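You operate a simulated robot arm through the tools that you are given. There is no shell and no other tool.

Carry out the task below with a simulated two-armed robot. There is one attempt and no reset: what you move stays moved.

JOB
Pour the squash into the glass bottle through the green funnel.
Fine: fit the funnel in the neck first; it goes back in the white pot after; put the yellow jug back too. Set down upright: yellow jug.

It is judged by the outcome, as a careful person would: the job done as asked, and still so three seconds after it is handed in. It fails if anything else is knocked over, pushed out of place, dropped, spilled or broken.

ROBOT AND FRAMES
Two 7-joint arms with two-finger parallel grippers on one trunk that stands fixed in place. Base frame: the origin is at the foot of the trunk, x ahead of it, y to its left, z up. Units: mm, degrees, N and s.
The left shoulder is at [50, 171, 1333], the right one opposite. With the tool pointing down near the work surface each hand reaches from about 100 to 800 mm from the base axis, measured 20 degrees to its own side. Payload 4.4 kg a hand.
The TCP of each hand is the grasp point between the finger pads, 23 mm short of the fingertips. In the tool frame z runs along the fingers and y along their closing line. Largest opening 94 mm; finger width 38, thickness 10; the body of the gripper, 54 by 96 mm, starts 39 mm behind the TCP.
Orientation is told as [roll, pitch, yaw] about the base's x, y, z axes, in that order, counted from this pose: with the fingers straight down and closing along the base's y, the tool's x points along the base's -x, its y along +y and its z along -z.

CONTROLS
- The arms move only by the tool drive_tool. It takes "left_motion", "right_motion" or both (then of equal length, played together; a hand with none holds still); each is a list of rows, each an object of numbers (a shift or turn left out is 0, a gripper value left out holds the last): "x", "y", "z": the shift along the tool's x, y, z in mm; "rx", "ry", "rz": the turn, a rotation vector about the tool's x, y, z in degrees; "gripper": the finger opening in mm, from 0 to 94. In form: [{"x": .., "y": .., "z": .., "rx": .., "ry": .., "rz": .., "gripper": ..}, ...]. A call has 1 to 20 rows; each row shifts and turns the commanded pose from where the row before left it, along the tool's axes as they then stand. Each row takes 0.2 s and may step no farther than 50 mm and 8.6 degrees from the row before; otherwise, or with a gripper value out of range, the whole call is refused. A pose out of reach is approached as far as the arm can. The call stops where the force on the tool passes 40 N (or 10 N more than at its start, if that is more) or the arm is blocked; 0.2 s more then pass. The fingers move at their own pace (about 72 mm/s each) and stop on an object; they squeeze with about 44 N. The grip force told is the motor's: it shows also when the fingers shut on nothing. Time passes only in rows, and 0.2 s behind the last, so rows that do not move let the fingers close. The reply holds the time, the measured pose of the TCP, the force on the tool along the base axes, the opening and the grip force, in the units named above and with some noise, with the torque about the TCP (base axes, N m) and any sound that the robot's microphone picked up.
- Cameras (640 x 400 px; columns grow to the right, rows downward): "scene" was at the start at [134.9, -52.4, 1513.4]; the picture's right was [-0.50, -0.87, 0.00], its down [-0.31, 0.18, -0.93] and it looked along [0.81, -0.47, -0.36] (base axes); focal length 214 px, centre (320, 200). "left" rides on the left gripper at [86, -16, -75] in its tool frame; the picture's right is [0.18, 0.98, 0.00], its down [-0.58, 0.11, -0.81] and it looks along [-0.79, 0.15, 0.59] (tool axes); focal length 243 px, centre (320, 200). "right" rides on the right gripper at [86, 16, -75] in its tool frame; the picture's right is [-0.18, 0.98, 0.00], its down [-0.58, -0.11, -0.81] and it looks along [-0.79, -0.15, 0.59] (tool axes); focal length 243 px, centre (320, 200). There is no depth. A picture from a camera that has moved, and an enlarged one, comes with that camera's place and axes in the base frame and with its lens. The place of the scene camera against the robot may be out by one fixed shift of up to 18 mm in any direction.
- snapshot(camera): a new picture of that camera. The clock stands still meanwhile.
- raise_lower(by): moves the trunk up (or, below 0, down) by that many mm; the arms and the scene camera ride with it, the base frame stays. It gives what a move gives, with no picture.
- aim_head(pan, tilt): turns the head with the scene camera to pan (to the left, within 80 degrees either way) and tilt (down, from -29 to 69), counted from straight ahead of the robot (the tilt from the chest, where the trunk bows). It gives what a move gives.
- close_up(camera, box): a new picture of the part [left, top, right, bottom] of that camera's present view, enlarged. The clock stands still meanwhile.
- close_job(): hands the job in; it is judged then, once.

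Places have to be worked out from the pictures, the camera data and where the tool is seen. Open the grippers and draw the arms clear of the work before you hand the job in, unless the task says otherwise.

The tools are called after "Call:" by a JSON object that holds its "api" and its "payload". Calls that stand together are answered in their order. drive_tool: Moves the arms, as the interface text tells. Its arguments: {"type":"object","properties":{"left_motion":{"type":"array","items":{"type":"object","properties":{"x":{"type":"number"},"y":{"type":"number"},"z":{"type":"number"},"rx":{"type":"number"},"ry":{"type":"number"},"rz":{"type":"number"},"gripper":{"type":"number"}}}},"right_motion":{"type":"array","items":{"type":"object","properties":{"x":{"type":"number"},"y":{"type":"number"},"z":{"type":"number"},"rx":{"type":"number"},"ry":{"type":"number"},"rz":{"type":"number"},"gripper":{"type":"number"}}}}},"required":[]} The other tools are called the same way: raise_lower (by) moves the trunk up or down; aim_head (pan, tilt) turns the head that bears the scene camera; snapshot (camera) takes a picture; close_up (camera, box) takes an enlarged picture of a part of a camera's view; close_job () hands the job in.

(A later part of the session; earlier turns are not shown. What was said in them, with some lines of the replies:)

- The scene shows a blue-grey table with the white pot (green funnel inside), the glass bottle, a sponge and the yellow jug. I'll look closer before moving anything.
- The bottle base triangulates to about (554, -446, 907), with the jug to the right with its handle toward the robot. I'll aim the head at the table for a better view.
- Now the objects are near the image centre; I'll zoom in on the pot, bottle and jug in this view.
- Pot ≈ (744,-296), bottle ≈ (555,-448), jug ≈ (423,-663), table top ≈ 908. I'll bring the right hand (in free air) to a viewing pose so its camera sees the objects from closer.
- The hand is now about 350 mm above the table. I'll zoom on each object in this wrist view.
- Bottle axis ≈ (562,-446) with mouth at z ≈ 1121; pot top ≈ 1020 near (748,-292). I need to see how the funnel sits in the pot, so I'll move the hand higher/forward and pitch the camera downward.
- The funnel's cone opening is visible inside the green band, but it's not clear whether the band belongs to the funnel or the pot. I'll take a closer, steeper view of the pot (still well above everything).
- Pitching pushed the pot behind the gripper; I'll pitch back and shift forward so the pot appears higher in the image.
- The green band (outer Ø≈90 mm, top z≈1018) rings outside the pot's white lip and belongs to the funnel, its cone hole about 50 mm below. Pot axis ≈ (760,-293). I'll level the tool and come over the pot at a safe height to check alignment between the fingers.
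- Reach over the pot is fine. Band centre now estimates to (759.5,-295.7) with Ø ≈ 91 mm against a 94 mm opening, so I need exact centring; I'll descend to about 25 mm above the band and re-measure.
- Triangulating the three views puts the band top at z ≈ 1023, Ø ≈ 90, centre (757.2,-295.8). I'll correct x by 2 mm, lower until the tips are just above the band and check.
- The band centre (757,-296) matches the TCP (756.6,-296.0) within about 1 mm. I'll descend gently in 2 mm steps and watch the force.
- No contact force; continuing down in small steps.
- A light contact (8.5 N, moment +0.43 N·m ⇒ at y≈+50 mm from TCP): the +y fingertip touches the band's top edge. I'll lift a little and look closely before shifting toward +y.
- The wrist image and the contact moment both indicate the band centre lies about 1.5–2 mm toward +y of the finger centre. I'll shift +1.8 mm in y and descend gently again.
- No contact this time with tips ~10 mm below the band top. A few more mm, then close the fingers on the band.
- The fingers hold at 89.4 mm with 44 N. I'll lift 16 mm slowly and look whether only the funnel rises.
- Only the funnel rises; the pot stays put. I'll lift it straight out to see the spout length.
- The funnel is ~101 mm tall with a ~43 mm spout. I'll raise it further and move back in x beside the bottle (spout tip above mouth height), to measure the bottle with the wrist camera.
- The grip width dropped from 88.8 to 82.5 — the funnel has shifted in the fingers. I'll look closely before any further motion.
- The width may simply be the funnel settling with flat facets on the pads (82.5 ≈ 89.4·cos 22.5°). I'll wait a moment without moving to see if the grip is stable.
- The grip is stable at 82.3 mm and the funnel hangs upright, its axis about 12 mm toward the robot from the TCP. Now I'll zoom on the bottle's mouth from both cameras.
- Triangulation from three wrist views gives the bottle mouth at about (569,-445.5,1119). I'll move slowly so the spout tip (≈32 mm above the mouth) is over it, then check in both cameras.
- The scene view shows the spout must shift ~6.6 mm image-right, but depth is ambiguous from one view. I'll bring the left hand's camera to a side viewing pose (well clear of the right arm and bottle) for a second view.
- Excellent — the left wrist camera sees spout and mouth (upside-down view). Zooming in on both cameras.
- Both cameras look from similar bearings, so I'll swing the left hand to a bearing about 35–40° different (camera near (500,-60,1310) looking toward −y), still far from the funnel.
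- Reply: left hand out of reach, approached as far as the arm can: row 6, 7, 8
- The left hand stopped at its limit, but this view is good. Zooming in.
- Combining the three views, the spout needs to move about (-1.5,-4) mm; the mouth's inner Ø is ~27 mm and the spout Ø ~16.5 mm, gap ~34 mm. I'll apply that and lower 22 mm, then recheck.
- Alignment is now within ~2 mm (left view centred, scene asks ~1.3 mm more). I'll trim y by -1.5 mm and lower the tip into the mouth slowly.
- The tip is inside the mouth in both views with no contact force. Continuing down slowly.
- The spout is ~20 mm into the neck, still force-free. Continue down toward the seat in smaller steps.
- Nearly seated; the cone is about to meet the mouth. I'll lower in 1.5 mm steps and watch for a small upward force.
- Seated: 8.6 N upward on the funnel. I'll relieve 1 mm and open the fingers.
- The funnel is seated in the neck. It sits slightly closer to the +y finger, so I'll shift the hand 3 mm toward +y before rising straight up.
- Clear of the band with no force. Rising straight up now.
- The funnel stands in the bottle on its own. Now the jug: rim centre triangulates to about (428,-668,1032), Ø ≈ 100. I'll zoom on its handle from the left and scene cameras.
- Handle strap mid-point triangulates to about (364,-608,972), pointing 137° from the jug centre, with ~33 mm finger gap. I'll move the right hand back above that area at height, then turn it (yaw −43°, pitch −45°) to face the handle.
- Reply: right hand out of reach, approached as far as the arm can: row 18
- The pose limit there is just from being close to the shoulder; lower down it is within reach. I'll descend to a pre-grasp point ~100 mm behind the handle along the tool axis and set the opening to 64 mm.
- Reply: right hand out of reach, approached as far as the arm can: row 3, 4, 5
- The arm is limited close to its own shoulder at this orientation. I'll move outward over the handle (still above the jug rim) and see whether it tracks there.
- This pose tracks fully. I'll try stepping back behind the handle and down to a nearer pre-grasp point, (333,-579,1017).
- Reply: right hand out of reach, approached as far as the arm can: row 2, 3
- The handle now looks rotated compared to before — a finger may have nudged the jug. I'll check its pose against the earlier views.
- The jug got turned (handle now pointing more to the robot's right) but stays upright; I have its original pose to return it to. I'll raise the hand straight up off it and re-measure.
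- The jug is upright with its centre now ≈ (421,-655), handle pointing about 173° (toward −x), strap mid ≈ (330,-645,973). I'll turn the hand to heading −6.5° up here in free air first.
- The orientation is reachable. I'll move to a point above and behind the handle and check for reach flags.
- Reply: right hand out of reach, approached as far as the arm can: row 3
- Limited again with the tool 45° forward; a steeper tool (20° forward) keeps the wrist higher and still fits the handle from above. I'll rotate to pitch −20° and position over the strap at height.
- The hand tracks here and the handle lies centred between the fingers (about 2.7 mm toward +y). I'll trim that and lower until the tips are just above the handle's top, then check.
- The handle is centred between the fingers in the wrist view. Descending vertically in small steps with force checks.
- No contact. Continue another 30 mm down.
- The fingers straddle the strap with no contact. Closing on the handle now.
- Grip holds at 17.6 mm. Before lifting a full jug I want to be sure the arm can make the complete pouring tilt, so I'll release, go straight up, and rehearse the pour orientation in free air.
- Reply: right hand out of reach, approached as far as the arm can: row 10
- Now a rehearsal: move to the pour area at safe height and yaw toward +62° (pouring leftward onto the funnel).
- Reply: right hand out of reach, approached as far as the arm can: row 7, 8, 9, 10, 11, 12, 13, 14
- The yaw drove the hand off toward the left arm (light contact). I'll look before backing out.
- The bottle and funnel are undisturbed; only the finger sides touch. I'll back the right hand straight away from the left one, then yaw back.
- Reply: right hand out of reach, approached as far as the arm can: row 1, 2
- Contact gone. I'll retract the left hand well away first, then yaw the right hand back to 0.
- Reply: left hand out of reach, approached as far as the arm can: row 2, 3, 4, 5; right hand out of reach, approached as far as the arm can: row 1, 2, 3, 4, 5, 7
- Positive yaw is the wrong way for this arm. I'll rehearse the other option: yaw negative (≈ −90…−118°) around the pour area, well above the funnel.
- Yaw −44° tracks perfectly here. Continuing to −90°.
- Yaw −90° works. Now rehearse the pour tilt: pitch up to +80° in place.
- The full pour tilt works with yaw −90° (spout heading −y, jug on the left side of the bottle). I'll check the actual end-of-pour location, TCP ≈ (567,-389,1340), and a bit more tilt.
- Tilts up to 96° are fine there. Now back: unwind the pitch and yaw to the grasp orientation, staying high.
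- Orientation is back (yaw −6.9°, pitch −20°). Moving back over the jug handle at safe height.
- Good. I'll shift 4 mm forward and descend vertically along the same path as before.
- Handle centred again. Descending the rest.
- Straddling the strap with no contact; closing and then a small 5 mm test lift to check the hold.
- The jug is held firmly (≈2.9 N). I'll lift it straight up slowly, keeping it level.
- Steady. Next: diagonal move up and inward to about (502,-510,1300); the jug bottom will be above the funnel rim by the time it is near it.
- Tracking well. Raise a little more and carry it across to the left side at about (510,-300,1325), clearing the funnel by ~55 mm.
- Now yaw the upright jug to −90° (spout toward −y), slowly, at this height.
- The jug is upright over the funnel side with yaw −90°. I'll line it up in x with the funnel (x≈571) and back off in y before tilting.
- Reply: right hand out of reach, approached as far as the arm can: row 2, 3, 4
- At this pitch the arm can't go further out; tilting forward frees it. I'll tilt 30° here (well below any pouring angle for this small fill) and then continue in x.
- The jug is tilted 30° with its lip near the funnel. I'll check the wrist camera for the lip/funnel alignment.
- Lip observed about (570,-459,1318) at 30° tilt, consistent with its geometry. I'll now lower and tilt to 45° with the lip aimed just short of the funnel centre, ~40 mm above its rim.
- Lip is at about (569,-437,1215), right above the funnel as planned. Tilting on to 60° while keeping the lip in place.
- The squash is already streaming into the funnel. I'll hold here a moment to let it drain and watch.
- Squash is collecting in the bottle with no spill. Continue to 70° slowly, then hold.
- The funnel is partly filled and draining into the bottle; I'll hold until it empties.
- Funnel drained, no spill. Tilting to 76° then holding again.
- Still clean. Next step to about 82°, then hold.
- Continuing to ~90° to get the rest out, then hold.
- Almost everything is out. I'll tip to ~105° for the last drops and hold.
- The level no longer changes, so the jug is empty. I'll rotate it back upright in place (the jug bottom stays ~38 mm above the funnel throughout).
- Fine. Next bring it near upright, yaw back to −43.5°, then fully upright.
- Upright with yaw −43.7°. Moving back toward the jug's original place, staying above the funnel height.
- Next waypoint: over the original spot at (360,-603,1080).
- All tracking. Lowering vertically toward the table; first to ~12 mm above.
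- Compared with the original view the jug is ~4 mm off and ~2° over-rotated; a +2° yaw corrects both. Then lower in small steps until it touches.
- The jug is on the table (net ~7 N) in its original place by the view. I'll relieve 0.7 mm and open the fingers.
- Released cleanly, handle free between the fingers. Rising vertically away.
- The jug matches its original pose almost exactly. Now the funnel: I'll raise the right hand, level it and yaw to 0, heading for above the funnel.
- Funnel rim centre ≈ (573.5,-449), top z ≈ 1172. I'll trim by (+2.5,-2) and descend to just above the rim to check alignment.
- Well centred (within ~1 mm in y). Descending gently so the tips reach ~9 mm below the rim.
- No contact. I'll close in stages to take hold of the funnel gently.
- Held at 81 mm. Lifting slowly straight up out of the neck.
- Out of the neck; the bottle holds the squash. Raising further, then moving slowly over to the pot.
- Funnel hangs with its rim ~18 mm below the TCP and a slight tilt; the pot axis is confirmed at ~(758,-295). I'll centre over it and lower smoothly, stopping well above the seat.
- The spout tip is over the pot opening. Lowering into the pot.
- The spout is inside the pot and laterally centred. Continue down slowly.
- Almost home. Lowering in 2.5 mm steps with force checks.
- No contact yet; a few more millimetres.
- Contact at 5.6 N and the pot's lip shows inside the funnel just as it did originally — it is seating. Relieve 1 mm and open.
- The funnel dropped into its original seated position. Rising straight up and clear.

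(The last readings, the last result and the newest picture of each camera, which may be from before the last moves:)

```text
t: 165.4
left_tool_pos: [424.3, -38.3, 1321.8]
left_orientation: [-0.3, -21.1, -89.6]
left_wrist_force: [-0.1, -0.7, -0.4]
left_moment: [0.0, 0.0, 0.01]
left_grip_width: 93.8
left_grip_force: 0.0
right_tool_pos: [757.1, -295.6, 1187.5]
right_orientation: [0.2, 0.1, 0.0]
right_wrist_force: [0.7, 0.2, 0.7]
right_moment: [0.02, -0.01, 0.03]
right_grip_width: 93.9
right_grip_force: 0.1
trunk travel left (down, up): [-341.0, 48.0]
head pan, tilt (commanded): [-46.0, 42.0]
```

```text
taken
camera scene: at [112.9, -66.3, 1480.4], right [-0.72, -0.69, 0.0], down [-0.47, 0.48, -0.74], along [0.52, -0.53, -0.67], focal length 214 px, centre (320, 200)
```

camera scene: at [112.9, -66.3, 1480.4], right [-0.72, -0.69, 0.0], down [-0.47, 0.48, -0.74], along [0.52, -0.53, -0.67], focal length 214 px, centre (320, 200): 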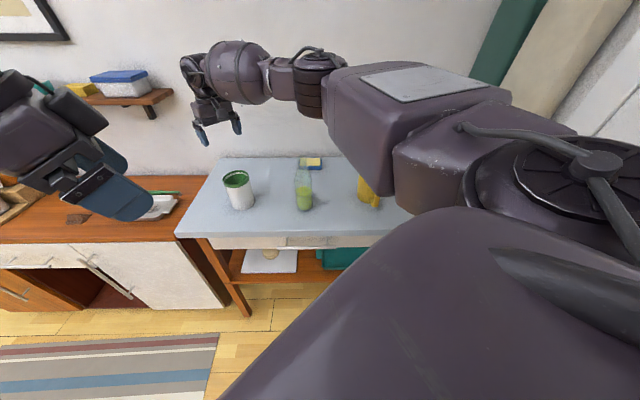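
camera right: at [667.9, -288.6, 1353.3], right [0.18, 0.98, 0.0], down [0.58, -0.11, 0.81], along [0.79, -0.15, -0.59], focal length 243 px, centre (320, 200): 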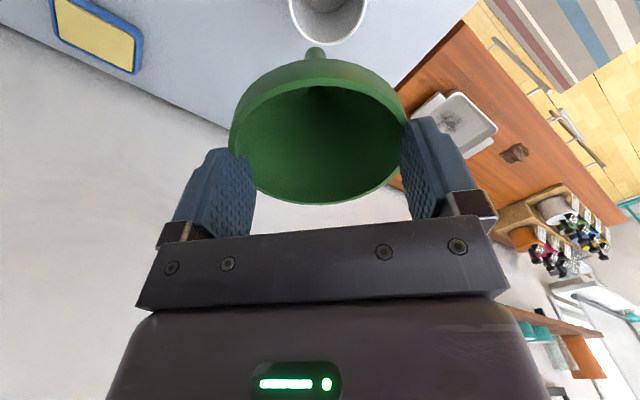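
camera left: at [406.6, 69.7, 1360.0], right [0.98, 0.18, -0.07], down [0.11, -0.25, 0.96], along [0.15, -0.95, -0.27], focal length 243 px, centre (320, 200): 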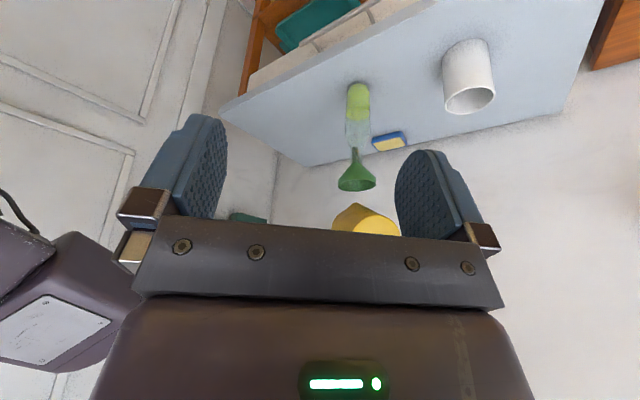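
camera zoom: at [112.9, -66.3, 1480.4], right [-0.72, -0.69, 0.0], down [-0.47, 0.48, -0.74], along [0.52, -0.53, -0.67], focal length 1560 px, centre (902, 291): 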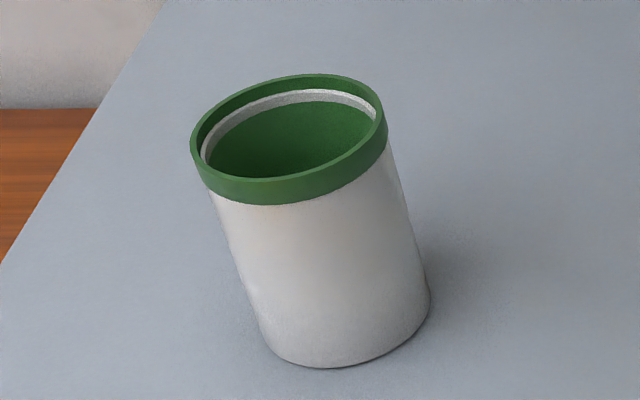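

Pot and funnel look identical to the start. Now withdrawing the right arm up and back clear of the work.

Call:
{"api": "drive_tool", "payload": {"right_motion": [{"z": -40}, {"z": -40}, {"z": -40}, {"z": -40}, {"z": -40}, {"x": 40, "y": -2}, {"x": 40, "y": -2}, {"x": 40, "y": -2}, {"x": 40, "y": -2}, {"x": 40, "y": -2}, {"x": 40, "y": -2}, {"x": 40, "y": -2}, {"x": 40, "y": -2}, {"x": 40, "y": -2, "z": -10}, {"x": 40, "z": -20}, {"x": 40, "z": -20}, {}]}}

Call:
{"api": "snapshot", "payload": {"camera": "scene"}}

Call:
{"api": "snapshot", "payload": {"camera": "right"}}

```text
t: 169.1
left_tool_pos: [424.0, -37.6, 1320.0]
left_orientation: [-0.3, -21.1, -89.6]
left_wrist_force: [0.6, 0.5, -0.6]
left_moment: [0.01, 0.03, -0.03]
left_grip_width: 94.1
left_grip_force: 0.0
right_tool_pos: [316.3, -312.7, 1436.9]
right_orientation: [0.1, 0.1, 0.0]
right_wrist_force: [-0.4, -0.3, -0.1]
right_moment: [-0.04, 0.01, 0.0]
right_grip_width: 94.0
right_grip_force: 0.1
trunk travel left (down, up): [-341.0, 48.0]
head pan, tilt (commanded): [-46.0, 42.0]
```

```text
taken
camera scene: at [113.8, -66.3, 1480.3], right [-0.72, -0.69, 0.0], down [-0.47, 0.48, -0.74], along [0.52, -0.53, -0.67], focal length 214 px, centre (320, 200)
```

scene: 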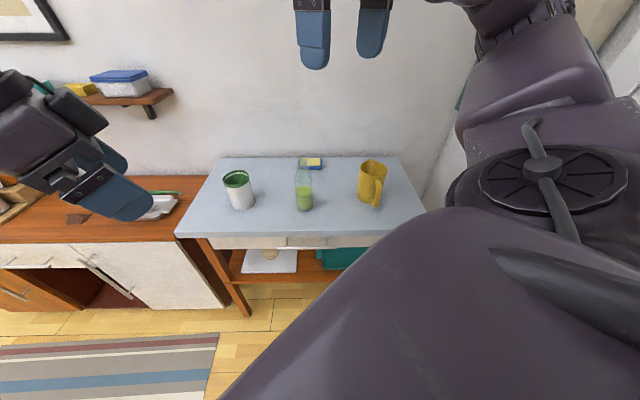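

```text
taken
camera right: at [230.6, -296.6, 1513.8], right [0.18, 0.98, 0.0], down [0.58, -0.11, 0.8], along [0.79, -0.15, -0.59], focal length 243 px, centre (320, 200)
```

right: 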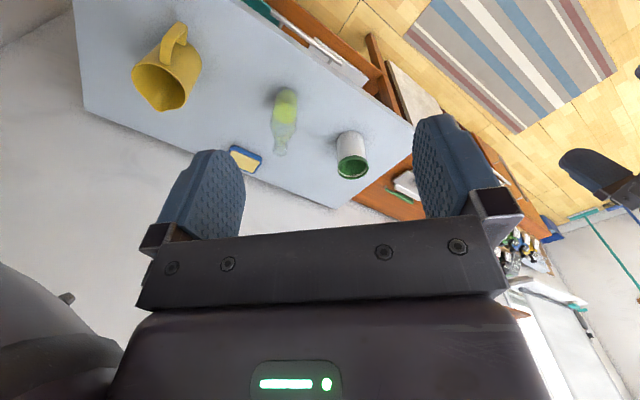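

All objects are in place. I'll check inside the jug and the bottle level, and bring the left hand back to its starting orientation/height to be clear.

Call:
{"api": "close_up", "payload": {"camera": "right", "box": [110, 10, 380, 200]}}

Call:
{"api": "drive_tool", "payload": {"left_motion": [{"ry": 7}, {"ry": 7}, {"ry": 7}, {"rz": -7.5}, {"rz": -7.5}, {"rz": -7.5}, {"rz": -7.5}, {"rz": -7.5}, {"rz": -7.5}, {"rz": -7.5}, {"rz": -7.5}, {"rz": -7.5}, {"rz": -7.5}, {"rz": -7.5}, {"rz": -7}, {}]}}

```text
2.11 times, centred on (245, 105) of right
camera zoom: at [230.6, -296.6, 1513.8], right [0.18, 0.98, 0.0], down [0.58, -0.11, 0.8], along [0.79, -0.15, -0.59], focal length 511 px, centre (478, 400)
```

zoom: 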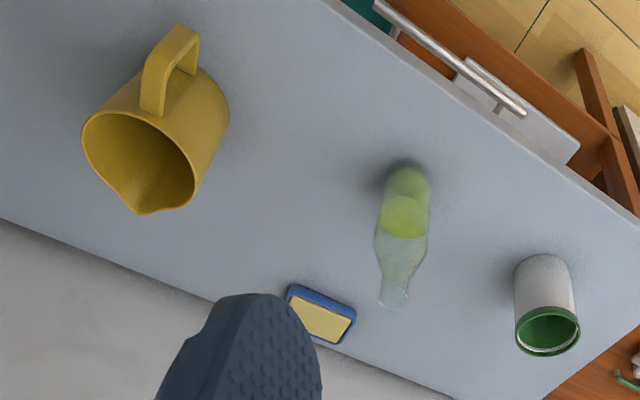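

```text
t: 172.4
left_tool_pos: [423.9, -39.2, 1323.5]
left_orientation: [0.0, 0.1, -0.5]
left_wrist_force: [-0.1, 0.3, 0.4]
left_moment: [0.01, -0.01, 0.0]
left_grip_width: 94.1
left_grip_force: 0.0
right_tool_pos: [315.7, -311.2, 1438.4]
right_orientation: [0.1, 0.1, 0.0]
right_wrist_force: [0.4, -0.5, 0.4]
right_moment: [-0.01, 0.01, -0.01]
right_grip_width: 93.9
right_grip_force: 0.0
trunk travel left (down, up): [-341.0, 48.0]
head pan, tilt (commanded): [-46.0, 42.0]
```

The jug is empty inside, the table is clean, and the bottle holds the squash. A last lift of the left hand and a final look.

Call:
{"api": "drive_tool", "payload": {"left_motion": [{"z": -30, "x": 15}, {"z": -30, "x": 15}, {}, {}]}}

Call:
{"api": "close_up", "payload": {"camera": "scene", "box": [170, 140, 440, 250]}}

```text
t: 173.4
left_tool_pos: [392.5, -39.7, 1382.2]
left_orientation: [-0.1, 0.1, -0.6]
left_wrist_force: [0.3, 0.7, 0.1]
left_moment: [0.02, 0.0, -0.02]
left_grip_width: 94.1
left_grip_force: 0.0
right_tool_pos: [315.9, -312.4, 1438.4]
right_orientation: [0.2, 0.1, 0.0]
right_wrist_force: [0.8, 0.4, -0.6]
right_moment: [0.0, -0.02, 0.02]
right_grip_width: 93.9
right_grip_force: 0.1
trunk travel left (down, up): [-341.0, 48.0]
head pan, tilt (commanded): [-46.0, 42.0]
```

```text
2.37 times, centred on (305, 195) of scene
camera zoom: at [112.1, -66.1, 1480.5], right [-0.72, -0.69, 0.0], down [-0.46, 0.48, -0.74], along [0.52, -0.53, -0.67], focal length 508 px, centre (356, 212)
```

zoom: 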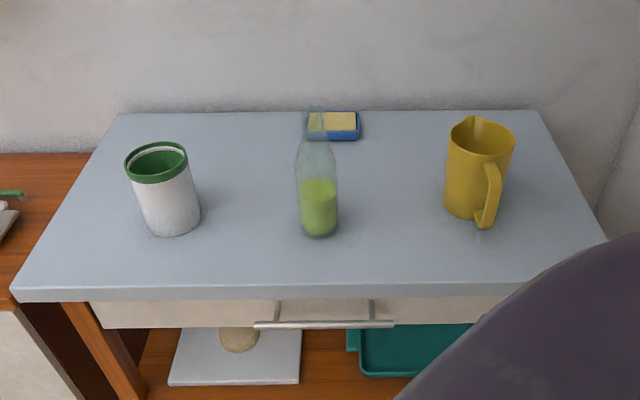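

Everything is as asked: the squash is in the bottle, the funnel is back in the white pot and the jug stands upright in its place. Grippers are open and both arms are clear, so I'm handing in the job.

Call:
{"api": "close_job", "payload": {}}

```text
The job is handed in.
```

The squash is in the glass bottle, poured through the green funnel with no spill that I could see. I've handed the job in.

- **Funnel:** I fitted it in the bottle neck before pouring. It is now back in the white pot, sitting as it did at the start.
- **Jug:** It is empty, upright and back where it started, to within a few millimetres and about 2° of turn. A finger turned and shifted it slightly when I first went for the handle. I corrected that when I set it down.
- **Bottle, pot and sponge:** They look undisturbed in the final pictures.
- **Arms:** My hands touched each other lightly once while I practised the pour without the jug. Both grippers are now open and clear of the table.
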